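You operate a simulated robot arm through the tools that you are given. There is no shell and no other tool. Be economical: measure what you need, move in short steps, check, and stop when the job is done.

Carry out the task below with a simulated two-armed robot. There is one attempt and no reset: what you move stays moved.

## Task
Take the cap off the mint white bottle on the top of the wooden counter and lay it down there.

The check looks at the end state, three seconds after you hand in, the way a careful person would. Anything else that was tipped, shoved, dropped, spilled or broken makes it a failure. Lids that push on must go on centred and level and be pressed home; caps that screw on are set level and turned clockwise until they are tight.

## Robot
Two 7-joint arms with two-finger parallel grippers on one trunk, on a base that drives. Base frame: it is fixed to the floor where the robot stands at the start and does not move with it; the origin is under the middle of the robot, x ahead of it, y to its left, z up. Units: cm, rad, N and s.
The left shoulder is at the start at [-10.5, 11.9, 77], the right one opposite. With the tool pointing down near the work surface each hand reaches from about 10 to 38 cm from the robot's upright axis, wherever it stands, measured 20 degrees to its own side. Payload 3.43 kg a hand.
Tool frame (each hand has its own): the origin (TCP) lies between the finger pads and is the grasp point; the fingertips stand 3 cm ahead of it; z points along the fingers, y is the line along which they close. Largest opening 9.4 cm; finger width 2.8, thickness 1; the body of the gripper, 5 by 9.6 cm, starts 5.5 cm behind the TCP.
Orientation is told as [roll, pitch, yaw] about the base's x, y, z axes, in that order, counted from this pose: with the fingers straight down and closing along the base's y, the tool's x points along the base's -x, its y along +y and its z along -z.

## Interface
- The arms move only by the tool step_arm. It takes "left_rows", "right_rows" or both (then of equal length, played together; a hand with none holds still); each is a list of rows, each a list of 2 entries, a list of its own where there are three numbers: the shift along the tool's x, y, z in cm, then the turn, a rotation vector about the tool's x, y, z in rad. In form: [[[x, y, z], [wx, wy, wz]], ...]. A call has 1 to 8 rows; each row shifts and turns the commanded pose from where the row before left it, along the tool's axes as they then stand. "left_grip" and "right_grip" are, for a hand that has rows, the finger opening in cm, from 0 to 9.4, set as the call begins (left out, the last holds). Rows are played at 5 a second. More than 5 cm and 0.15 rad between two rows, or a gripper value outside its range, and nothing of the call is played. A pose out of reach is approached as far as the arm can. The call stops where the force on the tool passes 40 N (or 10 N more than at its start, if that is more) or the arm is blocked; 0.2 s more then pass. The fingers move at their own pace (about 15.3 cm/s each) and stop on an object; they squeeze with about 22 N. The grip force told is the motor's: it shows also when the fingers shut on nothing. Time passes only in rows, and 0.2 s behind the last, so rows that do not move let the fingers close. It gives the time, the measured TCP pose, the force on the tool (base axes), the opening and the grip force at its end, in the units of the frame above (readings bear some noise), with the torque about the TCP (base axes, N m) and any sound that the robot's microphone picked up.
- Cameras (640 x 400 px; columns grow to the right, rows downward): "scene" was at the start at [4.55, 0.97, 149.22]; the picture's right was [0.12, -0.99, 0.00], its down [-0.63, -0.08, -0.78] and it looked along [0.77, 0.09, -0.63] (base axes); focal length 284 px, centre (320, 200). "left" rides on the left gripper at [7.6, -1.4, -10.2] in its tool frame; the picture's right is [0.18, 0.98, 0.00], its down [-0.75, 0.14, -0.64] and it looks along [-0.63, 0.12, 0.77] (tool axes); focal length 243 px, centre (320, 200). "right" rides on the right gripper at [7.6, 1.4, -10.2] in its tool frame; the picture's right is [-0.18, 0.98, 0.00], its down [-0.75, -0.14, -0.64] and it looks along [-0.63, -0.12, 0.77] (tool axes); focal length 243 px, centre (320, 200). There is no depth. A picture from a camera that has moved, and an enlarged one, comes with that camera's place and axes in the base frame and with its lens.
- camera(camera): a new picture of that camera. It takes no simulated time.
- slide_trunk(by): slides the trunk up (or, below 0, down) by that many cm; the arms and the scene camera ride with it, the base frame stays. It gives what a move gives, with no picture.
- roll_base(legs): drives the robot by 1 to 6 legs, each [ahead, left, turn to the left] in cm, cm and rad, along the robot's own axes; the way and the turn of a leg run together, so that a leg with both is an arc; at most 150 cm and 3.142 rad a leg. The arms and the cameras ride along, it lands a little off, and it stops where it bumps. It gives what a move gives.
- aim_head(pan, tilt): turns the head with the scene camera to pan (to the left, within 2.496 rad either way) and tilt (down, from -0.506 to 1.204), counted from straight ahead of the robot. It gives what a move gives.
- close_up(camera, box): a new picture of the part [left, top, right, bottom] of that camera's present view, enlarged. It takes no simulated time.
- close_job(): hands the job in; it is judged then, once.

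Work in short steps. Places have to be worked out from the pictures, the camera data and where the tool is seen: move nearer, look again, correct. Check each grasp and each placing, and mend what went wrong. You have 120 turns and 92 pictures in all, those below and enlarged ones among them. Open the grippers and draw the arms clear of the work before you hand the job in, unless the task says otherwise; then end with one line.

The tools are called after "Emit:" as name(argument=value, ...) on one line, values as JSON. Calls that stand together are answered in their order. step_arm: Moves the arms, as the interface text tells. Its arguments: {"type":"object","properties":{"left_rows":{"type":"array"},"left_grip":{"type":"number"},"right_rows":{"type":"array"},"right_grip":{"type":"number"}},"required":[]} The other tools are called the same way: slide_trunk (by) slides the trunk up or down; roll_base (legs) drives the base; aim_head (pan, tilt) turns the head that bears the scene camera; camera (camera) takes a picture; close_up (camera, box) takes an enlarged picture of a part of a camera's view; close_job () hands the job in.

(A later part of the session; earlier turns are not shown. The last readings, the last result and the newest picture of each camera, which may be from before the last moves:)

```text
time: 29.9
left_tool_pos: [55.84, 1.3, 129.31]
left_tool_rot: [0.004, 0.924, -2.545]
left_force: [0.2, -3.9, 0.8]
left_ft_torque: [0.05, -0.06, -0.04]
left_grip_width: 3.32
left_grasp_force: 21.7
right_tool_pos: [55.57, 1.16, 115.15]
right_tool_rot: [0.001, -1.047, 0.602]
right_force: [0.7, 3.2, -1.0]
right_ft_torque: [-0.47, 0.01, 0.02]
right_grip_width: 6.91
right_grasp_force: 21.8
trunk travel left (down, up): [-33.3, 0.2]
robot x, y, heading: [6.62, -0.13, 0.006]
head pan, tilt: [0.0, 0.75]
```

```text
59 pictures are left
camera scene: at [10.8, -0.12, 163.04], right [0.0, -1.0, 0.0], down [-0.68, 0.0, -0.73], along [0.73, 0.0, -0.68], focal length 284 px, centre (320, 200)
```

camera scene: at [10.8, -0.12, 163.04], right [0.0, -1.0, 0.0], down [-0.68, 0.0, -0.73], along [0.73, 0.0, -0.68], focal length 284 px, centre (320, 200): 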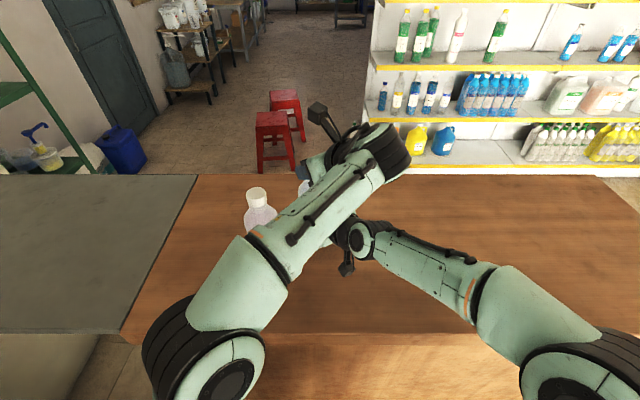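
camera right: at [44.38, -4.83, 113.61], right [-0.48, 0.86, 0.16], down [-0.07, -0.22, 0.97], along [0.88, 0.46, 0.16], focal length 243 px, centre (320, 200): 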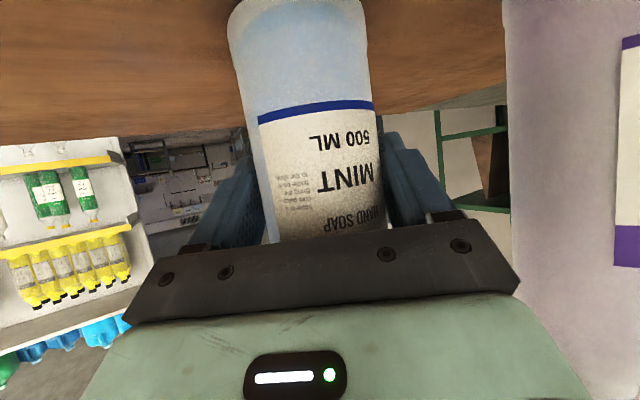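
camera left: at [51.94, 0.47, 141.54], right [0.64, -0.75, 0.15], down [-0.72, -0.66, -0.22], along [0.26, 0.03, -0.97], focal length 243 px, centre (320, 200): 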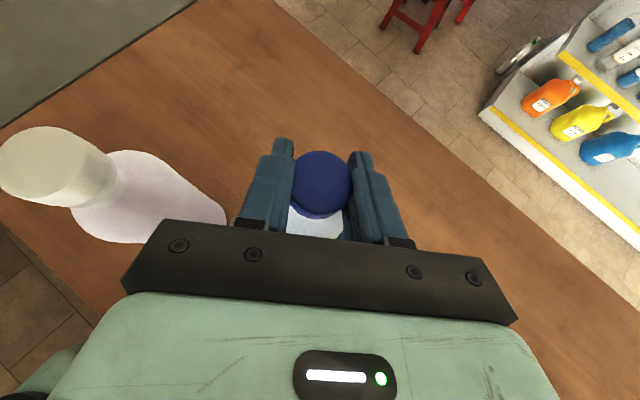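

Torques are near zero, so the cap turns freely. I continue the sweep past yaw 0.6 with a tiny rise for the thread.

Emit:
step_arm(left_rows=[[[0.016, 0, -0.012], [0.104, 0, -0.078]], [[0.016, 0, -0.012], [0.104, 0, -0.078]], [[0.016, 0, -0.012], [0.104, 0, -0.078]], [[0.016, 0, -0.012], [0.104, 0, -0.078]]])

Emit:
camera(camera="scene")

```text
time: 30.9
left_tool_pos: [54.49, 1.9, 129.08]
left_tool_rot: [0.039, 0.941, -2.032]
left_force: [6.1, 0.4, 8.1]
left_ft_torque: [-0.3, 0.03, -0.03]
left_grip_width: 3.33
left_grasp_force: 22.4
left hand out of reach, approached as far as the arm can: row 3, 4
right_tool_pos: [54.97, 1.59, 115.12]
right_tool_rot: [-0.004, -1.045, 0.618]
right_force: [-10.0, -2.3, 3.5]
right_ft_torque: [0.32, -0.45, 0.18]
right_grip_width: 6.95
right_grasp_force: 21.5
trunk travel left (down, up): [-33.3, 0.2]
robot x, y, heading: [6.69, -0.08, 0.003]
head pan, tilt: [0.0, 0.75]
stopped in row 4 (left hand): the force on the tool passed its limit at 44 N (the readings are from after the stop); the commanded pose is now the measured one
```

```text
58 pictures are left
camera scene: at [10.58, -0.13, 163.04], right [0.0, -1.0, 0.0], down [-0.68, 0.0, -0.73], along [0.73, 0.0, -0.68], focal length 284 px, centre (320, 200)
```

scene: 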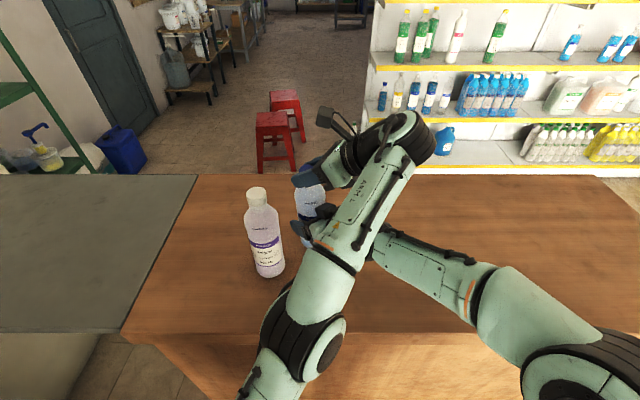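

The reach limit pulled the hand and bottle about 1 cm sideways, so yaw must stay below about 0.85. I open the left fingers and check the bottle's state.

Emit:
step_arm(left_rows=[[[0, 0, 0], [0, 0, 0]], [[0, 0, 0], [0, 0, 0]]], left_grip=6)

Emit:
camera(camera="left")

Emit:
camera(camera="right")

Emit:
close_up(camera="scene", box=[220, 100, 420, 290])

```text
time: 31.5
left_tool_pos: [54.48, 2.05, 128.91]
left_tool_rot: [0.029, 0.937, -2.038]
left_force: [0.0, -0.4, 0.0]
left_ft_torque: [0.01, -0.02, -0.01]
left_grip_width: 5.99
left_grasp_force: 0.1
right_tool_pos: [55.15, 1.63, 115.16]
right_tool_rot: [-0.003, -1.043, 0.616]
right_force: [-0.5, 0.6, 8.7]
right_ft_torque: [0.19, 0.15, 0.0]
right_grip_width: 6.94
right_grasp_force: 22.1
trunk travel left (down, up): [-33.3, 0.2]
robot x, y, heading: [6.93, 0.02, 0.001]
head pan, tilt: [0.0, 0.75]
```

```text
57 pictures are left
camera left: at [51.15, -0.55, 141.15], right [0.92, -0.37, 0.17], down [-0.33, -0.92, -0.23], along [0.23, 0.15, -0.96], focal length 243 px, centre (320, 200)
```

left: 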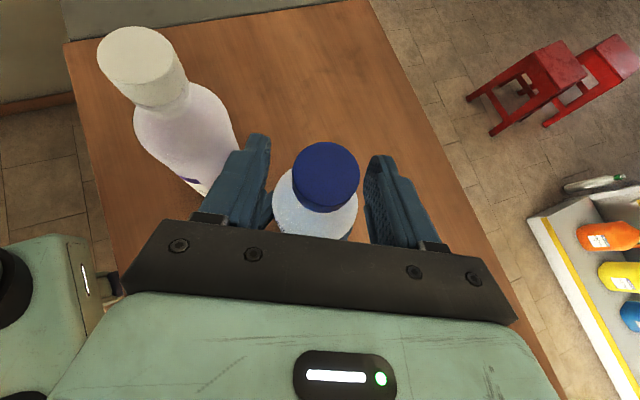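

```text
56 pictures are left
camera right: at [44.0, -4.49, 113.65], right [-0.49, 0.86, 0.16], down [-0.06, -0.22, 0.97], along [0.87, 0.47, 0.16], focal length 243 px, centre (320, 200)
```

right: 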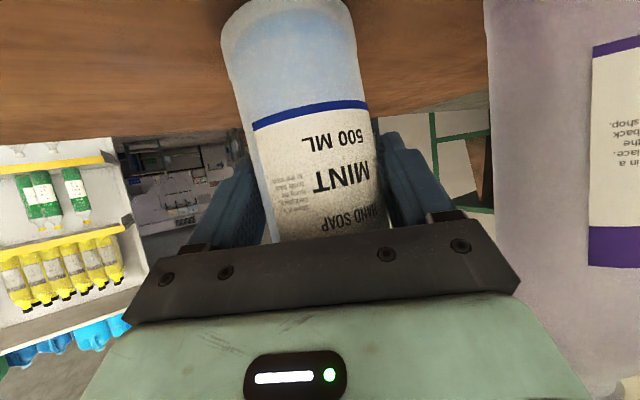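

```text
2.11 times, centred on (320, 195) of scene
camera zoom: at [10.68, -0.07, 163.04], right [0.0, -1.0, 0.0], down [-0.68, 0.0, -0.73], along [0.73, 0.0, -0.68], focal length 597 px, centre (320, 210)
```

zoom: 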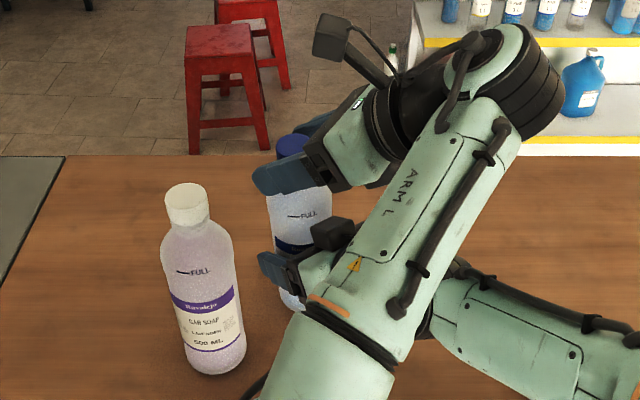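

The bottle leans slightly, with the cap now near (54.6, 2.2). The left forearm seems to rest on the right hand, so I unwind the left yaw, which should release it.

Emit:
step_arm(left_rows=[[[0, 0, 0], [-0.12, 0, 0.09]], [[0, 0, 0], [-0.12, 0, 0.09]], [[0, 0, 0], [-0.12, 0, 0.09]], [[0, 0, 0], [-0.12, 0, 0.09]]])

Emit:
camera(camera="left")

Emit:
camera(camera="right")

```text
time: 32.5
left_tool_pos: [54.45, 1.99, 129.07]
left_tool_rot: [0.015, 0.945, -2.652]
left_force: [0.5, 0.0, -0.4]
left_ft_torque: [0.02, -0.01, 0.0]
left_grip_width: 6.01
left_grasp_force: 0.1
right_tool_pos: [55.2, 1.57, 115.07]
right_tool_rot: [-0.004, -1.043, 0.618]
right_force: [1.9, -1.9, 7.7]
right_ft_torque: [0.01, -0.04, -0.02]
right_grip_width: 6.93
right_grasp_force: 22.4
trunk travel left (down, up): [-33.3, 0.2]
robot x, y, heading: [7.06, -0.29, -0.0]
head pan, tilt: [0.0, 0.75]
```

```text
54 pictures are left
camera left: at [50.32, 1.6, 141.13], right [0.55, -0.82, 0.16], down [-0.79, -0.57, -0.23], along [0.28, 0.0, -0.96], focal length 243 px, centre (320, 200)
```

left: 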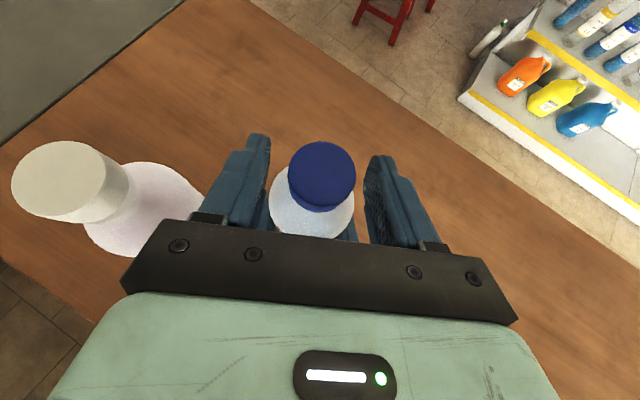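

```text
53 pictures are left
camera right: at [43.99, -4.51, 113.59], right [-0.49, 0.86, 0.16], down [-0.06, -0.21, 0.97], along [0.87, 0.47, 0.16], focal length 243 px, centre (320, 200)
```

right: 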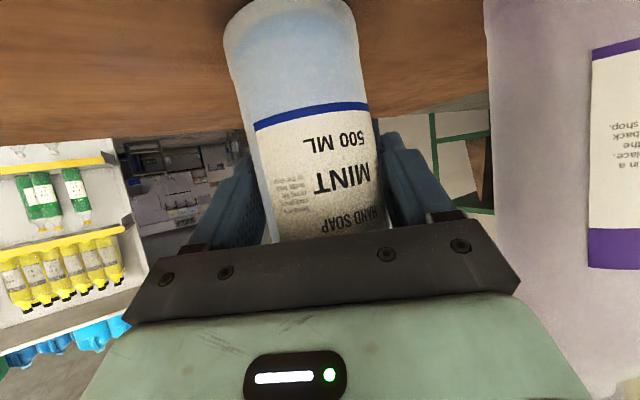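

The right hand's held pose had shifted by about (-0.4, +0.4), which tilts the bottle a few degrees about its base. I move the right hand back to upright the bottle, with the left hand following so its fingers stay clear of the cap.

Emit:
step_arm(right_rows=[[[-0.024, -0.28, 0.04], [0.0078, 0, 0.0045]], [[-0.024, -0.28, 0.04], [0.0078, 0, 0.0045]], [[0, 0, 0], [0, 0, 0]]], left_rows=[[[0.23, 0.55, 0.31], [0, 0, 0]], [[0.23, 0.55, 0.31], [0, 0, 0]], [[0, 0, 0], [0, 0, 0]]])

Emit:
camera(camera="left")

Emit:
camera(camera="right")

```text
time: 33.3
left_tool_pos: [55.84, 1.45, 129.01]
left_tool_rot: [0.015, 0.945, -2.652]
left_force: [1.1, 0.1, -0.8]
left_ft_torque: [0.02, 0.0, 0.0]
left_grip_width: 6.0
left_grasp_force: 0.2
right_tool_pos: [55.59, 1.28, 114.96]
right_tool_rot: [-0.002, -1.041, 0.601]
right_force: [-0.9, 2.5, 3.4]
right_ft_torque: [0.19, 0.11, 0.0]
right_grip_width: 6.9
right_grasp_force: 22.0
trunk travel left (down, up): [-33.3, 0.2]
robot x, y, heading: [6.46, -0.13, 0.004]
head pan, tilt: [0.0, 0.75]
```

```text
52 pictures are left
camera left: at [51.59, 1.04, 141.11], right [0.55, -0.82, 0.16], down [-0.79, -0.57, -0.23], along [0.28, 0.0, -0.96], focal length 243 px, centre (320, 200)
```

left: 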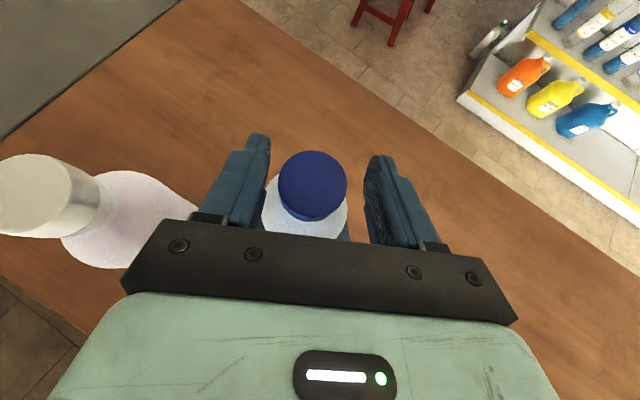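

```text
51 pictures are left
camera right: at [44.28, -4.66, 113.57], right [-0.48, 0.87, 0.16], down [-0.06, -0.21, 0.98], along [0.88, 0.45, 0.16], focal length 243 px, centre (320, 200)
```

right: 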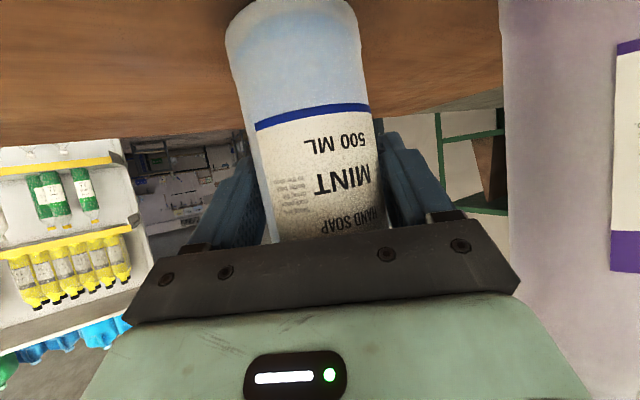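

The bottle is nearly upright again, with the cap near (55.45, 1.75). I recentre the left hand on it and unwind to yaw -0.25 for the next bite.

Emit:
step_arm(left_rows=[[[-0.12, -0.45, -0.17], [0.015, 0, 0]], [[0, 0, 0], [-0.12, 0, 0.0867]], [[0, 0, 0], [-0.12, 0, 0.0867]], [[0, 0, 0], [-0.12, 0, 0.0867]], [[0, 0, 0], [-0.12, 0, 0.0867]], [[0, 0, 0], [-0.12, 0, 0.0867]]])

Emit:
camera(camera="left")

Emit:
close_up(camera="left", box=[240, 120, 400, 250])

```text
time: 34.7
left_tool_pos: [55.32, 1.78, 129.03]
left_tool_rot: [0.0, 0.945, 2.89]
left_force: [1.0, -0.2, -0.1]
left_ft_torque: [0.01, -0.01, 0.04]
left_grip_width: 6.02
left_grasp_force: 0.1
right_tool_pos: [55.57, 1.24, 115.0]
right_tool_rot: [-0.001, -1.039, 0.598]
right_force: [-0.3, -0.4, -0.8]
right_ft_torque: [-0.03, 0.02, -0.01]
right_grip_width: 6.93
right_grasp_force: 22.2
trunk travel left (down, up): [-33.3, 0.2]
robot x, y, heading: [6.62, 0.03, 0.003]
head pan, tilt: [0.0, 0.75]
```

```text
50 pictures are left
camera left: at [51.79, 4.11, 141.18], right [-0.14, -0.98, 0.15], down [-0.97, 0.1, -0.24], along [0.22, -0.18, -0.96], focal length 243 px, centre (320, 200)
```

left: 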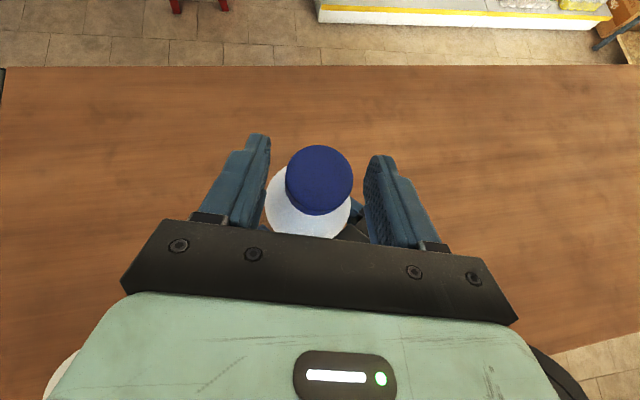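

```text
3.08 times, centred on (320, 185) of left
camera zoom: at [51.79, 4.11, 141.18], right [-0.14, -0.98, 0.15], down [-0.97, 0.1, -0.24], along [0.22, -0.18, -0.96], focal length 746 px, centre (320, 246)
```

zoom: 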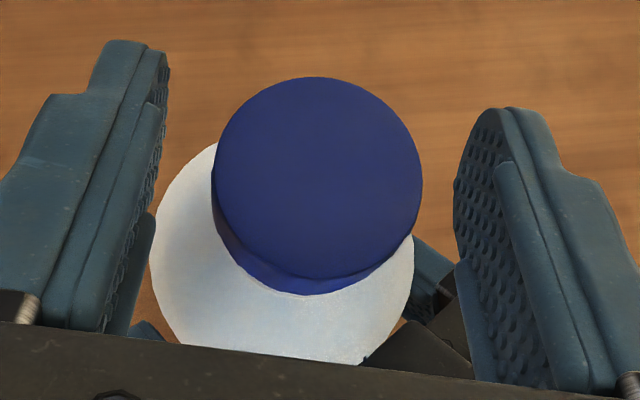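

The cap is at (55.47, 1.84), 0.15 cm ahead of the TCP, so I nudge forward, close, and turn another 0.9 rad counter-clockwise, ending near yaw 0.65.

Emit:
step_arm(left_rows=[[[0.08, 0, 0.1], [0, 0, 0]], [[0, 0, 0], [0, 0, 0]], [[0.008, 0, -0.006], [0.1215, 0, -0.0878]], [[0.008, 0, -0.006], [0.1215, 0, -0.0878]], [[0.008, 0, -0.006], [0.1215, 0, -0.0878]], [[0.008, 0, -0.006], [0.1215, 0, -0.0878]], [[0.008, 0, -0.006], [0.1215, 0, -0.0878]], [[0.008, 0, -0.006], [0.1215, 0, -0.0878]]], left_grip=1)

Emit:
camera(camera="right")

```text
time: 36.5
left_tool_pos: [55.43, 1.56, 129.04]
left_tool_rot: [0.003, 0.945, -2.489]
left_force: [1.9, -8.5, 1.7]
left_ft_torque: [-0.5, 0.11, -0.05]
left_grip_width: 3.35
left_grasp_force: 22.0
right_tool_pos: [55.59, 1.35, 114.98]
right_tool_rot: [-0.005, -1.04, 0.607]
right_force: [-2.0, 6.6, -0.3]
right_ft_torque: [-0.59, -0.33, 0.04]
right_grip_width: 6.91
right_grasp_force: 22.3
trunk travel left (down, up): [-33.3, 0.2]
robot x, y, heading: [6.52, -0.16, 0.004]
head pan, tilt: [0.0, 0.75]
```

```text
48 pictures are left
camera right: at [44.31, -4.67, 113.59], right [-0.48, 0.86, 0.16], down [-0.06, -0.21, 0.98], along [0.88, 0.46, 0.16], focal length 243 px, centre (320, 200)
```

right: 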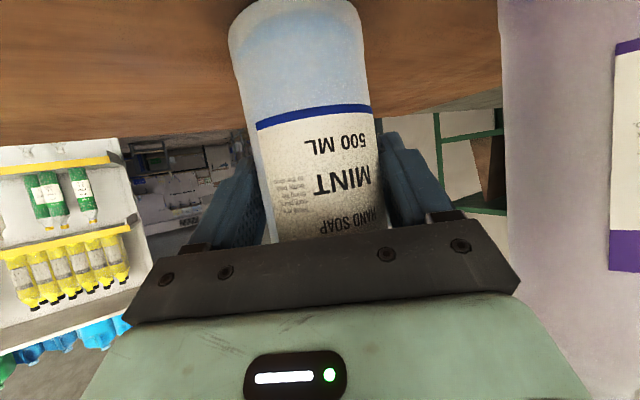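

About 2 rad of turning is done. I try a gentle 0.3 cm lift, to see whether the thread still holds.

Emit:
step_arm(left_rows=[[[0.243, 0, -0.176], [0, 0, 0]], [[0, 0, 0], [0, 0, 0]]])

```text
time: 37.1
left_tool_pos: [55.43, 1.61, 129.26]
left_tool_rot: [-0.003, 0.947, -2.491]
left_force: [5.4, -5.0, -4.2]
left_ft_torque: [-0.27, -0.13, -0.03]
left_grip_width: 3.38
left_grasp_force: 21.7
right_tool_pos: [55.52, 1.13, 115.08]
right_tool_rot: [-0.003, -1.042, 0.6]
right_force: [-4.1, 5.6, 3.0]
right_ft_torque: [-0.41, -0.56, 0.06]
right_grip_width: 6.9
right_grasp_force: 22.1
trunk travel left (down, up): [-33.3, 0.2]
robot x, y, heading: [6.6, 0.22, 0.005]
head pan, tilt: [0.0, 0.75]
```

The cap still resists, so it's still threaded. I release, lower back, and unwind for another bite.

Emit:
step_arm(left_rows=[[[-0.2, 0, 0.146], [0, 0, 0]], [[0, 0, 0], [0, 0, 0]], [[0, 0, 0], [-0.1215, 0, 0.0878]], [[0, 0, 0], [-0.1215, 0, 0.0878]], [[0, 0, 0], [-0.1215, 0, 0.0878]], [[0, 0, 0], [-0.1215, 0, 0.0878]], [[0, 0, 0], [-0.1215, 0, 0.0878]], [[0, 0, 0], [-0.1215, 0, 0.0878]]], left_grip=6)

Emit:
camera(camera="left")

```text
time: 38.9
left_tool_pos: [55.5, 1.64, 129.1]
left_tool_rot: [0.0, 0.945, 2.892]
left_force: [0.3, -0.1, 0.6]
left_ft_torque: [-0.02, 0.02, 0.02]
left_grip_width: 6.02
left_grasp_force: 0.0
right_tool_pos: [55.5, 1.23, 115.11]
right_tool_rot: [0.0, -1.04, 0.598]
right_force: [-0.1, -0.1, -0.4]
right_ft_torque: [-0.03, 0.0, 0.02]
right_grip_width: 6.89
right_grasp_force: 21.8
trunk travel left (down, up): [-33.3, 0.2]
robot x, y, heading: [6.71, 0.07, -0.001]
head pan, tilt: [0.0, 0.75]
```

```text
47 pictures are left
camera left: at [51.98, 4.0, 141.26], right [-0.14, -0.98, 0.15], down [-0.97, 0.1, -0.24], along [0.22, -0.18, -0.96], focal length 243 px, centre (320, 200)
```

left: 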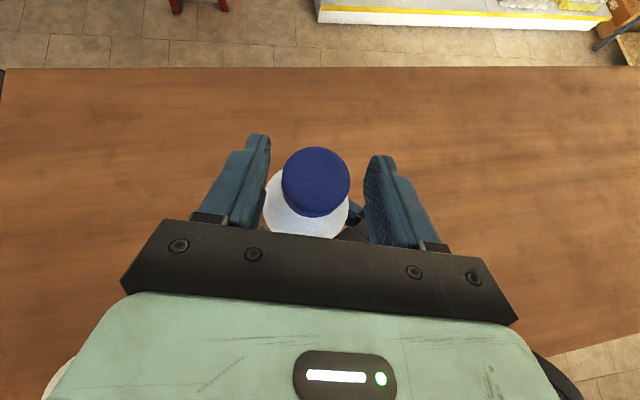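

The earlier side push says the cap sits slightly ahead of the TCP. I nudge 0.2 cm forward and 0.2 cm sideways, regrip, and turn 0.9 rad again.

Emit:
step_arm(left_rows=[[[0.13, -0.2, 0.17], [0, 0, 0]], [[0, 0, 0], [0, 0, 0]], [[0.008, 0, -0.006], [0.1215, 0, -0.0878]], [[0.008, 0, -0.006], [0.1215, 0, -0.0878]], [[0.008, 0, -0.006], [0.1215, 0, -0.0878]], [[0.008, 0, -0.006], [0.1215, 0, -0.0878]], [[0.008, 0, -0.006], [0.1215, 0, -0.0878]], [[0.008, 0, -0.006], [0.1215, 0, -0.0878]]], left_grip=1)

Emit:
step_arm(left_rows=[[[0.243, 0, -0.176], [0, 0, 0]], [[0, 0, 0], [0, 0, 0]]])

Emit:
close_up(camera="left", box=[240, 120, 400, 250])

```text
time: 40.7
left_tool_pos: [55.69, 1.6, 129.19]
left_tool_rot: [0.002, 0.947, -2.486]
left_force: [3.9, -6.2, 0.2]
left_ft_torque: [-0.49, 0.17, -0.04]
left_grip_width: 3.36
left_grasp_force: 22.0
right_tool_pos: [55.61, 1.39, 114.96]
right_tool_rot: [-0.004, -1.043, 0.605]
right_force: [-3.0, 6.2, -0.6]
right_ft_torque: [-0.43, -0.67, 0.07]
right_grip_width: 6.91
right_grasp_force: 21.8
trunk travel left (down, up): [-33.3, 0.2]
robot x, y, heading: [6.52, -0.26, 0.001]
head pan, tilt: [0.0, 0.75]
```

```text
time: 41.3
left_tool_pos: [55.71, 1.74, 129.53]
left_tool_rot: [-0.001, 0.946, -2.49]
left_force: [0.1, -7.0, -5.5]
left_ft_torque: [-0.4, 0.05, -0.01]
left_grip_width: 3.42
left_grasp_force: 22.2
right_tool_pos: [55.56, 1.24, 115.21]
right_tool_rot: [-0.003, -1.043, 0.598]
right_force: [0.8, 7.3, 6.5]
right_ft_torque: [-0.58, -0.06, -0.03]
right_grip_width: 6.89
right_grasp_force: 21.7
trunk travel left (down, up): [-33.3, 0.2]
robot x, y, heading: [7.09, 0.22, 0.004]
head pan, tilt: [0.0, 0.75]
```

```text
3.08 times, centred on (320, 185) of left
camera zoom: at [51.71, 0.57, 141.63], right [0.68, -0.72, 0.15], down [-0.68, -0.69, -0.23], along [0.27, 0.06, -0.96], focal length 746 px, centre (320, 246)
```

zoom: 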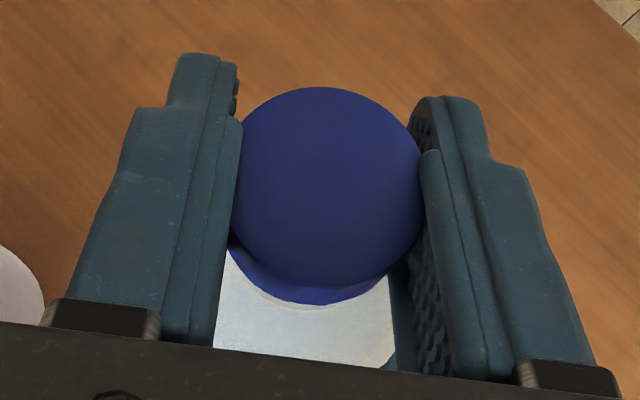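

The cap still pulls the bottle up rather than coming free, after about half a turn in total. I release, go back down, and unwind for a longer bite.

Emit:
step_arm(left_rows=[[[-0.16, 0, 0.117], [0, 0, 0]], [[0, 0, 0], [-0.1215, 0, 0.0878]], [[0, 0, 0], [-0.1215, 0, 0.0878]], [[0, 0, 0], [-0.1215, 0, 0.0878]], [[0, 0, 0], [-0.1215, 0, 0.0878]], [[0, 0, 0], [-0.1215, 0, 0.0878]], [[0, 0, 0], [-0.1215, 0, 0.0878]], [[0, 0, 0], [-0.1215, 0, 0.0878]]], left_grip=6)

Emit:
camera(camera="left")

Emit:
camera(camera="right")

```text
time: 43.1
left_tool_pos: [55.63, 1.89, 129.35]
left_tool_rot: [0.002, 0.945, 2.743]
left_force: [1.0, -0.6, -0.5]
left_ft_torque: [0.01, 0.02, 0.0]
left_grip_width: 6.02
left_grasp_force: 0.0
right_tool_pos: [55.69, 1.3, 114.95]
right_tool_rot: [-0.002, -1.04, 0.599]
right_force: [0.3, -0.3, -0.6]
right_ft_torque: [0.0, -0.02, 0.02]
right_grip_width: 6.85
right_grasp_force: 22.2
trunk travel left (down, up): [-33.3, 0.2]
robot x, y, heading: [6.68, -0.17, 0.003]
head pan, tilt: [0.0, 0.75]
```

```text
45 pictures are left
camera left: at [52.57, 4.71, 141.5], right [-0.28, -0.95, 0.15], down [-0.94, 0.24, -0.24], along [0.19, -0.21, -0.96], focal length 243 px, centre (320, 200)
```

left: 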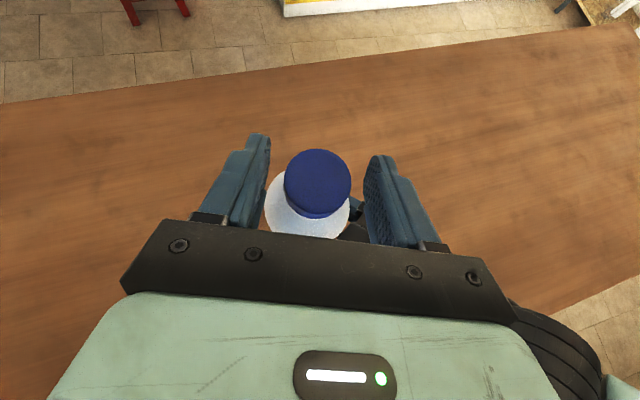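

```text
44 pictures are left
camera right: at [44.34, -4.66, 113.6], right [-0.48, 0.87, 0.16], down [-0.06, -0.21, 0.97], along [0.88, 0.45, 0.16], focal length 243 px, centre (320, 200)
```

right: 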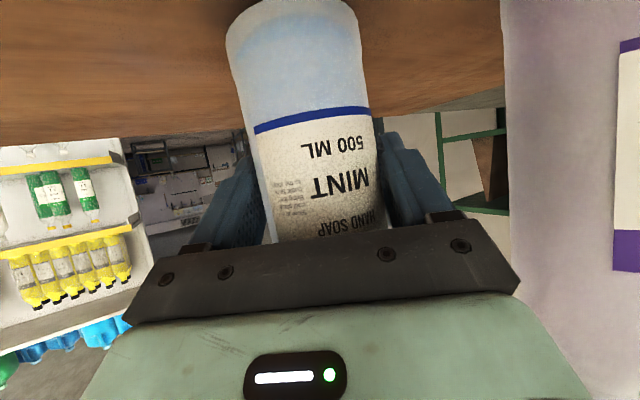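

The lift test raised the bottle a couple of millimetres in the right grip, so I'll avoid more of those. I regrip and turn 1.05 rad from yaw -0.4.

Emit:
step_arm(left_rows=[[[0.08, 0, 0.1], [0, 0, 0]], [[0.008, 0, -0.006], [0.1215, 0, -0.0878]], [[0.008, 0, -0.006], [0.1215, 0, -0.0878]], [[0.008, 0, -0.006], [0.1215, 0, -0.0878]], [[0.008, 0, -0.006], [0.1215, 0, -0.0878]], [[0.008, 0, -0.006], [0.1215, 0, -0.0878]], [[0.008, 0, -0.006], [0.1215, 0, -0.0878]], [[0.008, 0, -0.006], [0.1215, 0, -0.0878]]], left_grip=1)

Emit:
close_up(camera="scene", box=[260, 120, 400, 260])

```text
time: 44.9
left_tool_pos: [55.89, 1.47, 129.36]
left_tool_rot: [0.001, 0.947, -2.489]
left_force: [-2.1, -6.4, 4.9]
left_ft_torque: [-0.36, 0.23, -0.03]
left_grip_width: 3.36
left_grasp_force: 22.1
right_tool_pos: [55.55, 1.23, 115.07]
right_tool_rot: [-0.004, -1.04, 0.601]
right_force: [2.0, 5.9, -5.4]
right_ft_torque: [-0.55, 0.15, 0.07]
right_grip_width: 6.88
right_grasp_force: 22.0
trunk travel left (down, up): [-33.3, 0.2]
robot x, y, heading: [6.67, 0.13, 0.001]
head pan, tilt: [0.0, 0.75]
```

```text
2.86 times, centred on (330, 190) of scene
camera zoom: at [10.81, -0.16, 163.03], right [0.0, -1.0, 0.0], down [-0.68, 0.0, -0.73], along [0.73, 0.0, -0.68], focal length 811 px, centre (291, 229)
```

zoom: 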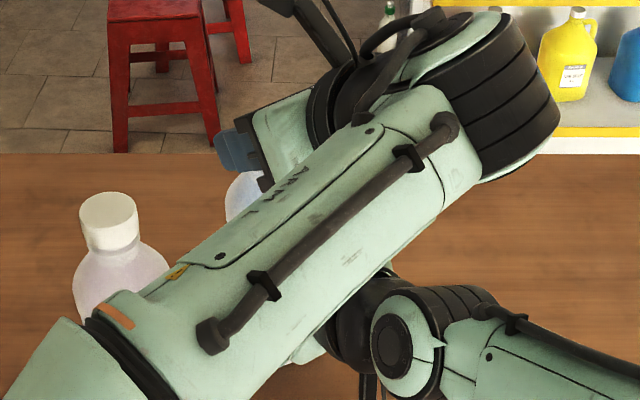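

The left hand now feels a +4.9 N upward push, the cap climbing its thread. I release, unwind 1.05 rad, and look.

Emit:
step_arm(left_rows=[[[0.08, 0, -0.06], [0, 0, 0]], [[0, 0, 0], [-0.1215, 0, 0.0878]], [[0, 0, 0], [-0.1215, 0, 0.0878]], [[0, 0, 0], [-0.1215, 0, 0.0878]], [[0, 0, 0], [-0.1215, 0, 0.0878]], [[0, 0, 0], [-0.1215, 0, 0.0878]], [[0, 0, 0], [-0.1215, 0, 0.0878]], [[0, 0, 0], [-0.1215, 0, 0.0878]]], left_grip=6)

Emit:
camera(camera="left")

```text
time: 46.7
left_tool_pos: [55.76, 1.77, 129.61]
left_tool_rot: [0.002, 0.946, 2.745]
left_force: [0.6, 0.4, 0.5]
left_ft_torque: [0.01, -0.02, 0.02]
left_grip_width: 5.99
left_grasp_force: 0.0
right_tool_pos: [55.67, 1.23, 115.09]
right_tool_rot: [-0.003, -1.04, 0.599]
right_force: [0.5, 1.3, -0.2]
right_ft_torque: [0.04, -0.03, 0.01]
right_grip_width: 6.85
right_grasp_force: 22.4
trunk travel left (down, up): [-33.3, 0.2]
robot x, y, heading: [6.73, -0.12, -0.002]
head pan, tilt: [0.0, 0.75]
```

```text
42 pictures are left
camera left: at [52.67, 4.61, 141.72], right [-0.28, -0.95, 0.15], down [-0.94, 0.24, -0.24], along [0.19, -0.21, -0.96], focal length 243 px, centre (320, 200)
```

left: 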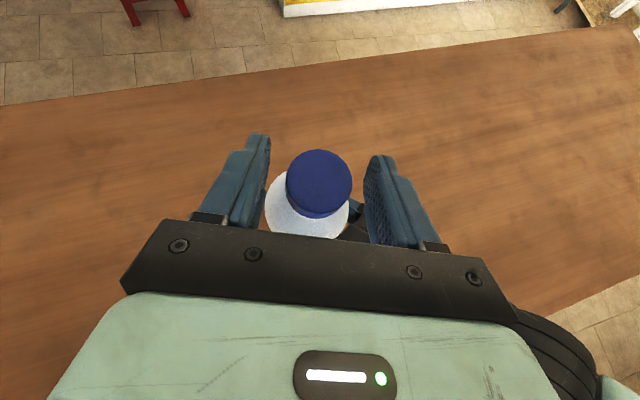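

The cap is still centred. Next bite: close with a 0.1 cm forward nudge and turn 1.05 rad.

Emit:
step_arm(left_rows=[[[0.06, 0, 0.08], [0, 0, 0]], [[0.016, 0, -0.012], [0.1215, 0, -0.0878]], [[0.016, 0, -0.012], [0.1215, 0, -0.0878]], [[0.016, 0, -0.012], [0.1215, 0, -0.0878]], [[0.016, 0, -0.012], [0.1215, 0, -0.0878]], [[0.016, 0, -0.012], [0.1215, 0, -0.0878]], [[0.016, 0, -0.012], [0.1215, 0, -0.0878]], [[0.016, 0, -0.012], [0.1215, 0, -0.0878]]], left_grip=1)

Emit:
step_arm(left_rows=[[[0, 0, 0], [0, 0, 0]], [[0, 0, 0], [-0.1215, 0, 0.0878]], [[0, 0, 0], [-0.1215, 0, 0.0878]], [[0, 0, 0], [-0.1215, 0, 0.0878]], [[0, 0, 0], [-0.1215, 0, 0.0878]], [[0, 0, 0], [-0.1215, 0, 0.0878]], [[0, 0, 0], [-0.1215, 0, 0.0878]], [[0, 0, 0], [-0.1215, 0, 0.0878]]], left_grip=6)

Emit:
close_up(camera="left", box=[240, 120, 400, 250])

Emit:
camera(camera="right")

```text
time: 48.5
left_tool_pos: [56.09, 1.54, 129.63]
left_tool_rot: [0.0, 0.946, -2.489]
left_force: [0.7, -0.1, -0.5]
left_ft_torque: [0.0, -0.03, 0.02]
left_grip_width: 3.31
left_grasp_force: 21.8
right_tool_pos: [55.64, 1.13, 115.11]
right_tool_rot: [-0.001, -1.041, 0.597]
right_force: [0.6, 0.2, 0.1]
right_ft_torque: [-0.02, 0.02, 0.01]
right_grip_width: 6.9
right_grasp_force: 22.0
trunk travel left (down, up): [-33.3, 0.2]
robot x, y, heading: [6.56, -0.24, 0.001]
head pan, tilt: [0.0, 0.75]
```

```text
time: 50.3
left_tool_pos: [55.96, 1.67, 129.72]
left_tool_rot: [0.001, 0.949, 2.742]
left_force: [0.0, -0.1, 0.2]
left_ft_torque: [-0.01, 0.0, 0.02]
left_grip_width: 6.01
left_grasp_force: 0.0
right_tool_pos: [55.69, 1.29, 115.17]
right_tool_rot: [-0.003, -1.04, 0.6]
right_force: [0.1, 0.4, -1.5]
right_ft_torque: [-0.03, 0.03, -0.01]
right_grip_width: 6.86
right_grasp_force: 22.1
trunk travel left (down, up): [-33.3, 0.2]
robot x, y, heading: [6.73, -0.11, 0.0]
head pan, tilt: [0.0, 0.75]
```

```text
3.08 times, centred on (320, 185) of left
camera zoom: at [52.79, 4.55, 141.92], right [-0.28, -0.95, 0.15], down [-0.94, 0.24, -0.24], along [0.19, -0.21, -0.96], focal length 746 px, centre (320, 246)
```

zoom: 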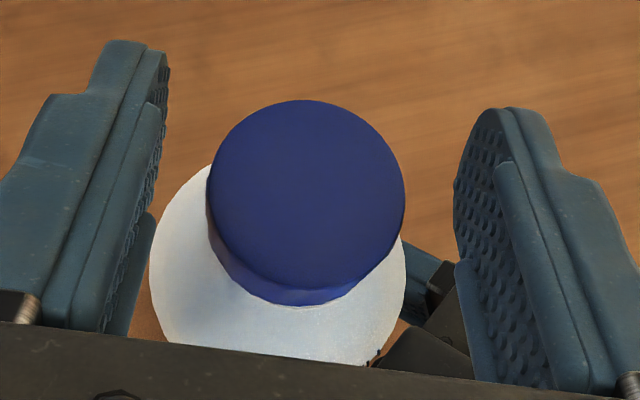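

```text
40 pictures are left
camera right: at [44.34, -4.66, 113.6], right [-0.48, 0.87, 0.16], down [-0.06, -0.21, 0.97], along [0.88, 0.45, 0.16], focal length 243 px, centre (320, 200)
```

right: 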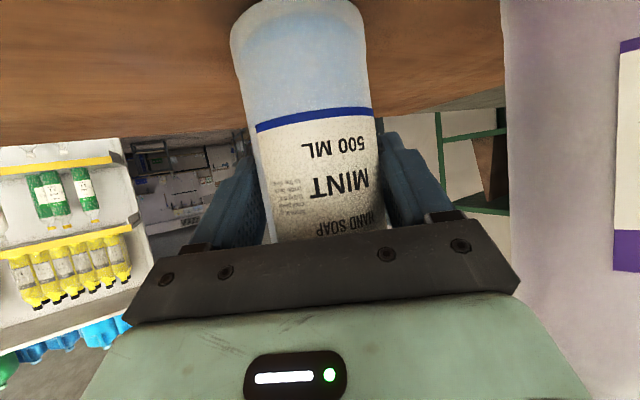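

At the end of the last bite all forces dropped to zero, so the thread has probably let go. I regrip, turn a little more, and lift 0.5 cm to test.

Emit:
step_arm(left_rows=[[[0, 0, 0], [0, 0, 0]], [[0.008, 0, -0.006], [0.1215, 0, -0.0878]], [[0.008, 0, -0.006], [0.1215, 0, -0.0878]], [[0.008, 0, -0.006], [0.1215, 0, -0.0878]], [[0.2, 0, -0.145], [0, 0, 0]], [[0.2, 0, -0.145], [0, 0, 0]]], left_grip=1)

Emit:
camera(camera="right")

Emit:
close_up(camera="left", box=[240, 120, 400, 250])

```text
time: 51.7
left_tool_pos: [56.02, 1.71, 130.21]
left_tool_rot: [-0.001, 0.946, -3.091]
left_force: [0.8, 0.7, -0.6]
left_ft_torque: [-0.01, -0.02, 0.01]
left_grip_width: 3.35
left_grasp_force: 21.8
right_tool_pos: [55.69, 1.19, 115.14]
right_tool_rot: [-0.001, -1.041, 0.598]
right_force: [0.3, 0.7, -0.1]
right_ft_torque: [0.01, 0.02, 0.02]
right_grip_width: 6.88
right_grasp_force: 22.3
trunk travel left (down, up): [-33.3, 0.2]
robot x, y, heading: [6.8, 0.03, 0.002]
head pan, tilt: [0.0, 0.75]
```

```text
39 pictures are left
camera right: at [44.34, -4.71, 113.61], right [-0.48, 0.87, 0.16], down [-0.06, -0.21, 0.97], along [0.88, 0.45, 0.16], focal length 243 px, centre (320, 200)
```

right: 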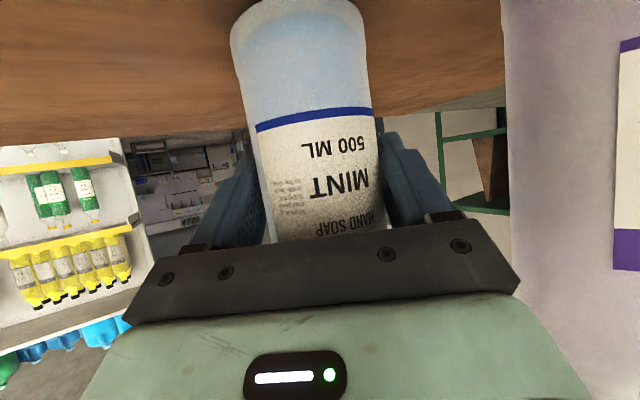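

```text
3.08 times, centred on (320, 185) of left
camera zoom: at [51.91, 2.92, 142.34], right [0.16, -0.98, 0.15], down [-0.95, -0.19, -0.24], along [0.26, -0.1, -0.96], focal length 746 px, centre (320, 246)
```

zoom: 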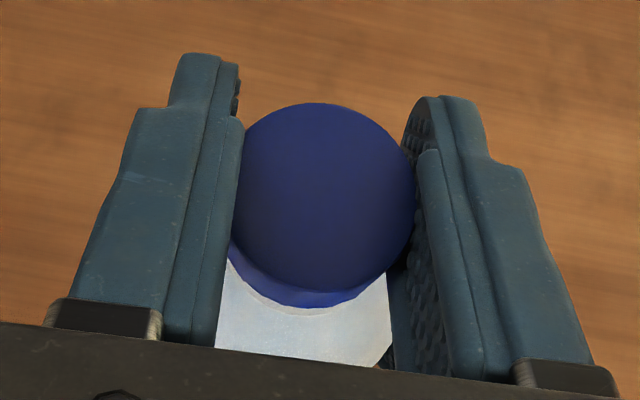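

The lift shows no resistance and the bottle didn't move, so the cap is free. I raise it 4 cm straight up and confirm.

Emit:
step_arm(left_rows=[[[0.81, 0, -0.585], [0, 0, 0]], [[0.81, 0, -0.585], [0, 0, 0]], [[0.81, 0, -0.585], [0, 0, 0]], [[0.81, 0, -0.585], [0, 0, 0]]])

Emit:
camera(camera="left")

Emit:
camera(camera="scene")

```text
time: 52.7
left_tool_pos: [55.93, 1.54, 134.18]
left_tool_rot: [0.0, 0.947, -3.091]
left_force: [0.0, 0.0, 0.4]
left_ft_torque: [0.01, 0.01, -0.01]
left_grip_width: 3.32
left_grasp_force: 21.9
right_tool_pos: [55.59, 1.34, 115.06]
right_tool_rot: [-0.002, -1.042, 0.598]
right_force: [-0.7, -0.2, 0.0]
right_ft_torque: [-0.02, 0.02, -0.01]
right_grip_width: 6.85
right_grasp_force: 21.6
trunk travel left (down, up): [-33.3, 0.2]
robot x, y, heading: [6.74, 0.03, 0.003]
head pan, tilt: [0.0, 0.75]
```

```text
37 pictures are left
camera left: at [52.0, 2.8, 146.34], right [0.16, -0.98, 0.15], down [-0.95, -0.19, -0.24], along [0.26, -0.11, -0.96], focal length 243 px, centre (320, 200)
```

left: 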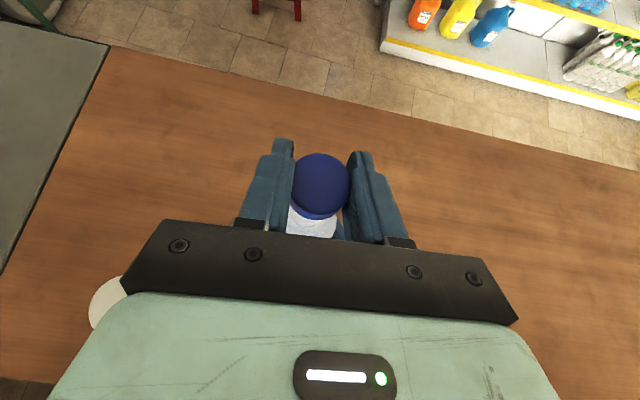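

```text
36 pictures are left
camera scene: at [10.76, -0.08, 163.04], right [0.0, -1.0, 0.0], down [-0.68, 0.0, -0.73], along [0.73, 0.0, -0.68], focal length 284 px, centre (320, 200)
```

scene: 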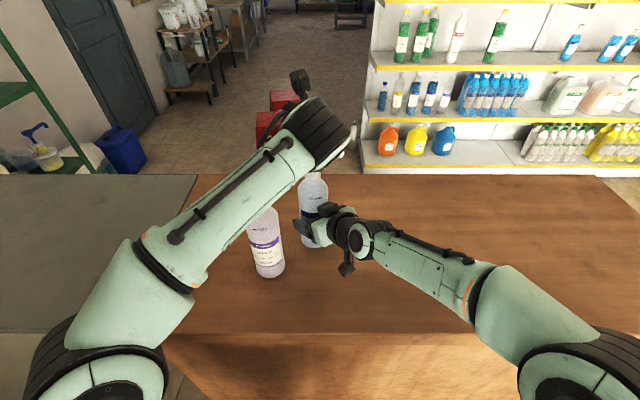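

The cap is off and held, and the bottle remains in the right grip. I draw the left hand back toward the robot at the same height, and lower the right hand 0.3 cm in small steps so that the bottle stands on the counter before I release it.

Emit:
step_arm(left_rows=[[[-1.7, -0.16, -2.78], [0, 0, 0]], [[-1.7, -0.16, -2.78], [0, 0, 0]], [[-1.7, -0.16, -2.78], [0, 0, 0]], [[-1.7, -0.16, -2.78], [0, 0, 0]]])

Emit:
step_arm(right_rows=[[[0.0866, 0, 0.05], [0, 0, 0]], [[0.0866, 0, 0.05], [0, 0, 0]], [[0.0866, 0, 0.05], [0, 0, 0]]])

Emit:
camera(camera="scene")

Emit:
camera(camera="right")

```text
time: 53.7
left_tool_pos: [43.05, 1.44, 135.14]
left_tool_rot: [-0.002, 0.946, -3.092]
left_force: [0.8, -0.4, 0.3]
left_ft_torque: [0.04, 0.0, -0.01]
left_grip_width: 3.33
left_grasp_force: 22.0
right_tool_pos: [55.43, 1.2, 115.07]
right_tool_rot: [-0.005, -1.042, 0.601]
right_force: [-0.2, -0.2, -0.7]
right_ft_torque: [0.01, 0.01, -0.04]
right_grip_width: 6.85
right_grasp_force: 21.9
trunk travel left (down, up): [-33.3, 0.2]
robot x, y, heading: [6.69, 0.21, 0.003]
head pan, tilt: [0.0, 0.75]
```

```text
time: 54.5
left_tool_pos: [43.0, 1.44, 135.36]
left_tool_rot: [0.0, 0.946, -3.092]
left_force: [0.5, -0.7, 0.6]
left_ft_torque: [0.07, -0.01, 0.02]
left_grip_width: 3.3
left_grasp_force: 22.1
right_tool_pos: [55.66, 1.22, 114.82]
right_tool_rot: [-0.004, -1.045, 0.598]
right_force: [0.0, 0.5, 4.5]
right_ft_torque: [0.07, -0.13, 0.03]
right_grip_width: 6.86
right_grasp_force: 22.1
trunk travel left (down, up): [-33.3, 0.2]
robot x, y, heading: [6.68, -0.08, 0.001]
head pan, tilt: [0.0, 0.75]
```

```text
35 pictures are left
camera scene: at [10.73, -0.06, 163.04], right [0.0, -1.0, 0.0], down [-0.68, 0.0, -0.73], along [0.73, 0.0, -0.68], focal length 284 px, centre (320, 200)
```

scene: 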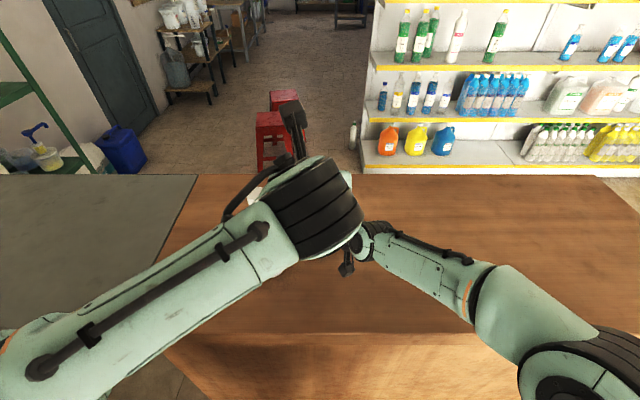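

```text
34 pictures are left
camera right: at [44.36, -4.71, 113.36], right [-0.48, 0.87, 0.16], down [-0.07, -0.21, 0.97], along [0.88, 0.45, 0.16], focal length 243 px, centre (320, 200)
```

right: 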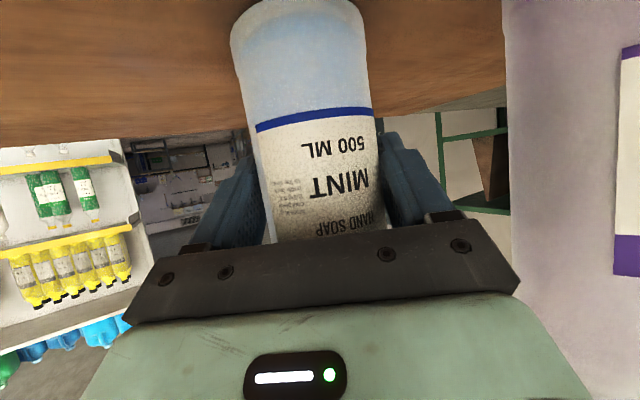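

The right hand reads 4.5 N upward, so the bottle is resting on the counter. I open the right fingers a little, then fully.

Emit:
step_arm(right_rows=[[[0, 0, 0], [0, 0, 0]], [[0, 0, 0], [0, 0, 0]]], right_grip=7.6)

Emit:
step_arm(right_rows=[[[0, 0, 0], [0, 0, 0]], [[0, 0, 0], [0, 0, 0]]], right_grip=9.4)

Emit:
camera(camera="right")

```text
time: 55.1
left_tool_pos: [43.05, 1.44, 135.27]
left_tool_rot: [0.0, 0.945, -3.091]
left_force: [-0.1, -0.5, 0.4]
left_ft_torque: [-0.02, -0.04, 0.06]
left_grip_width: 3.34
left_grasp_force: 22.2
right_tool_pos: [55.74, 1.21, 114.66]
right_tool_rot: [-0.002, -1.04, 0.599]
right_force: [-0.3, 0.7, 0.0]
right_ft_torque: [0.02, 0.01, 0.0]
right_grip_width: 7.61
right_grasp_force: 0.1
trunk travel left (down, up): [-33.3, 0.2]
robot x, y, heading: [6.99, 0.19, 0.005]
head pan, tilt: [0.0, 0.75]
```

```text
time: 55.7
left_tool_pos: [43.13, 1.42, 135.28]
left_tool_rot: [0.0, 0.945, -3.091]
left_force: [0.1, -0.8, -0.2]
left_ft_torque: [-0.01, 0.01, -0.05]
left_grip_width: 3.33
left_grasp_force: 22.0
right_tool_pos: [55.65, 1.18, 114.66]
right_tool_rot: [-0.001, -1.041, 0.599]
right_force: [-0.6, 0.9, -0.1]
right_ft_torque: [0.0, 0.0, 0.04]
right_grip_width: 9.4
right_grasp_force: 0.1
trunk travel left (down, up): [-33.3, 0.2]
robot x, y, heading: [6.65, 0.16, 0.001]
head pan, tilt: [0.0, 0.75]
```

```text
33 pictures are left
camera right: at [44.35, -4.75, 113.28], right [-0.48, 0.87, 0.16], down [-0.06, -0.21, 0.97], along [0.88, 0.45, 0.16], focal length 243 px, centre (320, 200)
```

right: 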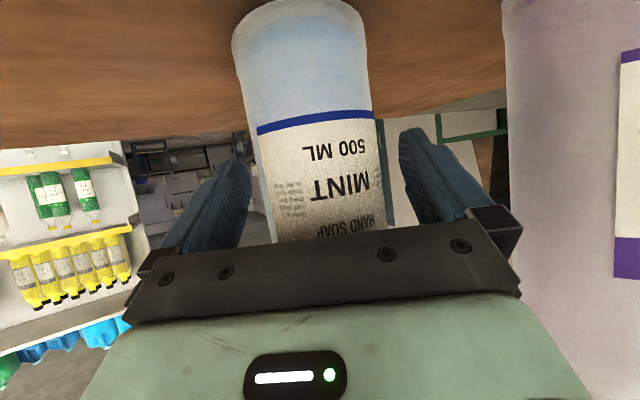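

The bottle stands freely, centred and clear of both open fingers. I draw the right hand straight back, then off to the right.

Emit:
step_arm(right_rows=[[[1.5, 0, -2.6], [0, 0, 0]], [[1.5, 0, -2.6], [0, 0, 0]], [[1.5, 0, -2.6], [0, 0, 0]], [[1.5, 0, -2.6], [0, 0, 0]], [[1, -2.67, -1.73], [0, 0, 0]], [[1, -2.67, -1.73], [0, 0, 0]], [[1, -2.67, -1.73], [0, 0, 0]]])

Emit:
camera(camera="scene")

Emit:
camera(camera="left")

```text
time: 57.3
left_tool_pos: [43.06, 1.47, 135.41]
left_tool_rot: [-0.001, 0.945, -3.092]
left_force: [0.1, -0.6, 0.1]
left_ft_torque: [0.04, 0.0, 0.04]
left_grip_width: 3.34
left_grasp_force: 22.3
right_tool_pos: [45.32, -15.38, 115.0]
right_tool_rot: [-0.002, -1.042, 0.598]
right_force: [-0.4, -0.1, 0.9]
right_ft_torque: [0.0, 0.02, 0.02]
right_grip_width: 9.37
right_grasp_force: 0.0
trunk travel left (down, up): [-33.3, 0.2]
robot x, y, heading: [6.72, 0.24, 0.001]
head pan, tilt: [0.0, 0.75]
```

```text
32 pictures are left
camera scene: at [10.73, -0.15, 163.03], right [0.0, -1.0, 0.0], down [-0.68, 0.0, -0.73], along [0.73, 0.0, -0.68], focal length 284 px, centre (320, 200)
```

scene: 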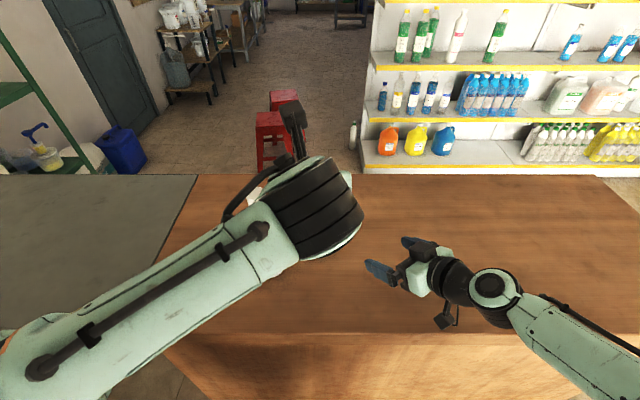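

```text
31 pictures are left
camera left: at [39.03, 2.71, 147.44], right [0.16, -0.98, 0.15], down [-0.95, -0.19, -0.24], along [0.26, -0.1, -0.96], focal length 243 px, centre (320, 200)
```

left: 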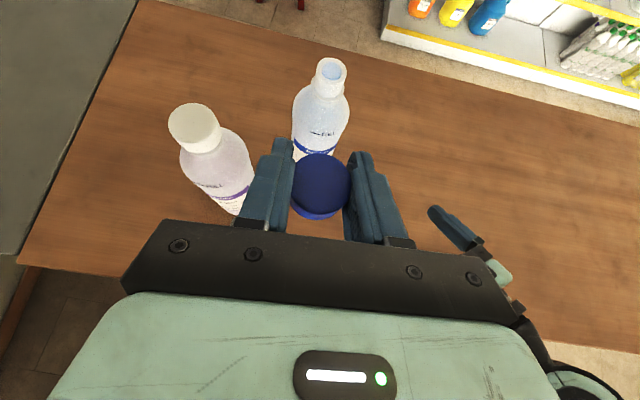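

The bottle stands open and upright, with the cap safe in the left hand. I flatten the left hand's tilt to about 25° and bring the cap down to about z 111 over the clear spot at (45, 0), between the hands and short of the bottles.

Emit:
step_arm(left_rows=[[[0, 0, 0], [0, 0.095, 0]], [[0, 0, 0], [0, 0.095, 0]], [[-3.49, 0.26, 1.97], [0, 0, 0]], [[-3.49, 0.26, 1.97], [0, 0, 0]], [[-3.49, 0.26, 1.97], [0, 0, 0]], [[-3.49, 0.26, 1.97], [0, 0, 0]], [[-3.49, 0.26, 1.97], [0, 0, 0]]])

Emit:
camera(camera="scene")

Emit:
camera(camera="left")

Emit:
camera(camera="right")

```text
time: 58.9
left_tool_pos: [44.83, 0.34, 115.01]
left_tool_rot: [0.002, 1.135, -3.091]
left_force: [1.1, 0.7, 0.0]
left_ft_torque: [0.01, -0.04, 0.02]
left_grip_width: 3.31
left_grasp_force: 22.3
right_tool_pos: [45.41, -15.36, 114.91]
right_tool_rot: [-0.001, -1.039, 0.599]
right_force: [0.1, -0.7, 0.5]
right_ft_torque: [0.0, 0.01, 0.02]
right_grip_width: 9.4
right_grasp_force: 0.0
trunk travel left (down, up): [-33.3, 0.2]
robot x, y, heading: [6.9, 0.07, 0.001]
head pan, tilt: [0.0, 0.75]
```

```text
30 pictures are left
camera scene: at [10.83, -0.11, 163.04], right [0.0, -1.0, 0.0], down [-0.68, 0.0, -0.73], along [0.73, 0.0, -0.68], focal length 284 px, centre (320, 200)
```

scene: 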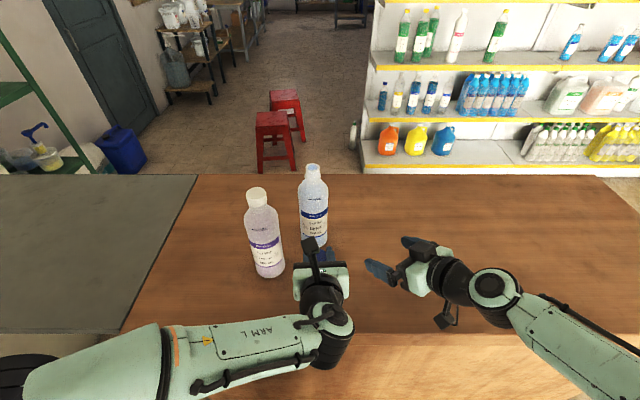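

```text
29 pictures are left
camera left: at [38.57, 1.42, 126.11], right [0.13, -0.98, 0.17], down [-0.89, -0.19, -0.41], along [0.43, -0.1, -0.9], focal length 243 px, centre (320, 200)
```

left: 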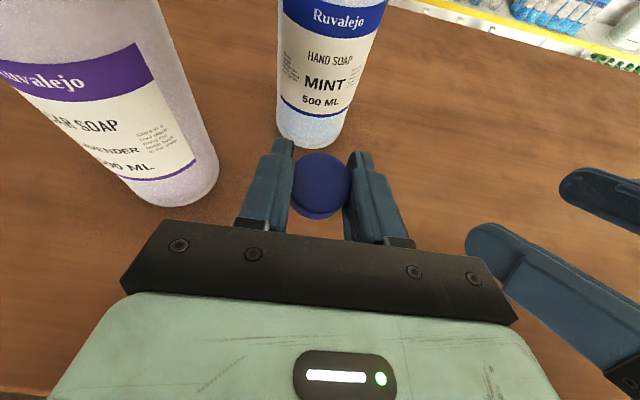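

```text
28 pictures are left
camera right: at [34.04, -21.31, 113.46], right [-0.48, 0.87, 0.16], down [-0.06, -0.21, 0.97], along [0.88, 0.45, 0.16], focal length 243 px, centre (320, 200)
```

right: 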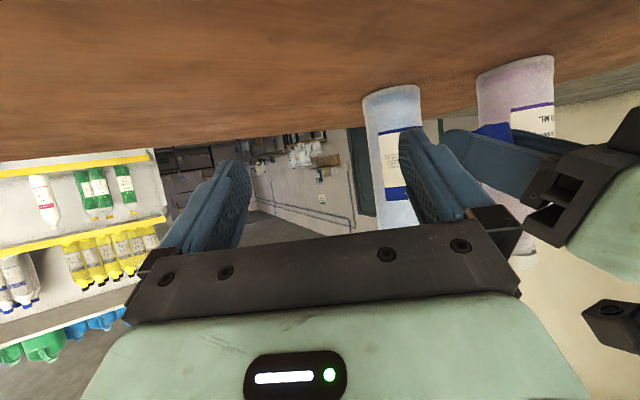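

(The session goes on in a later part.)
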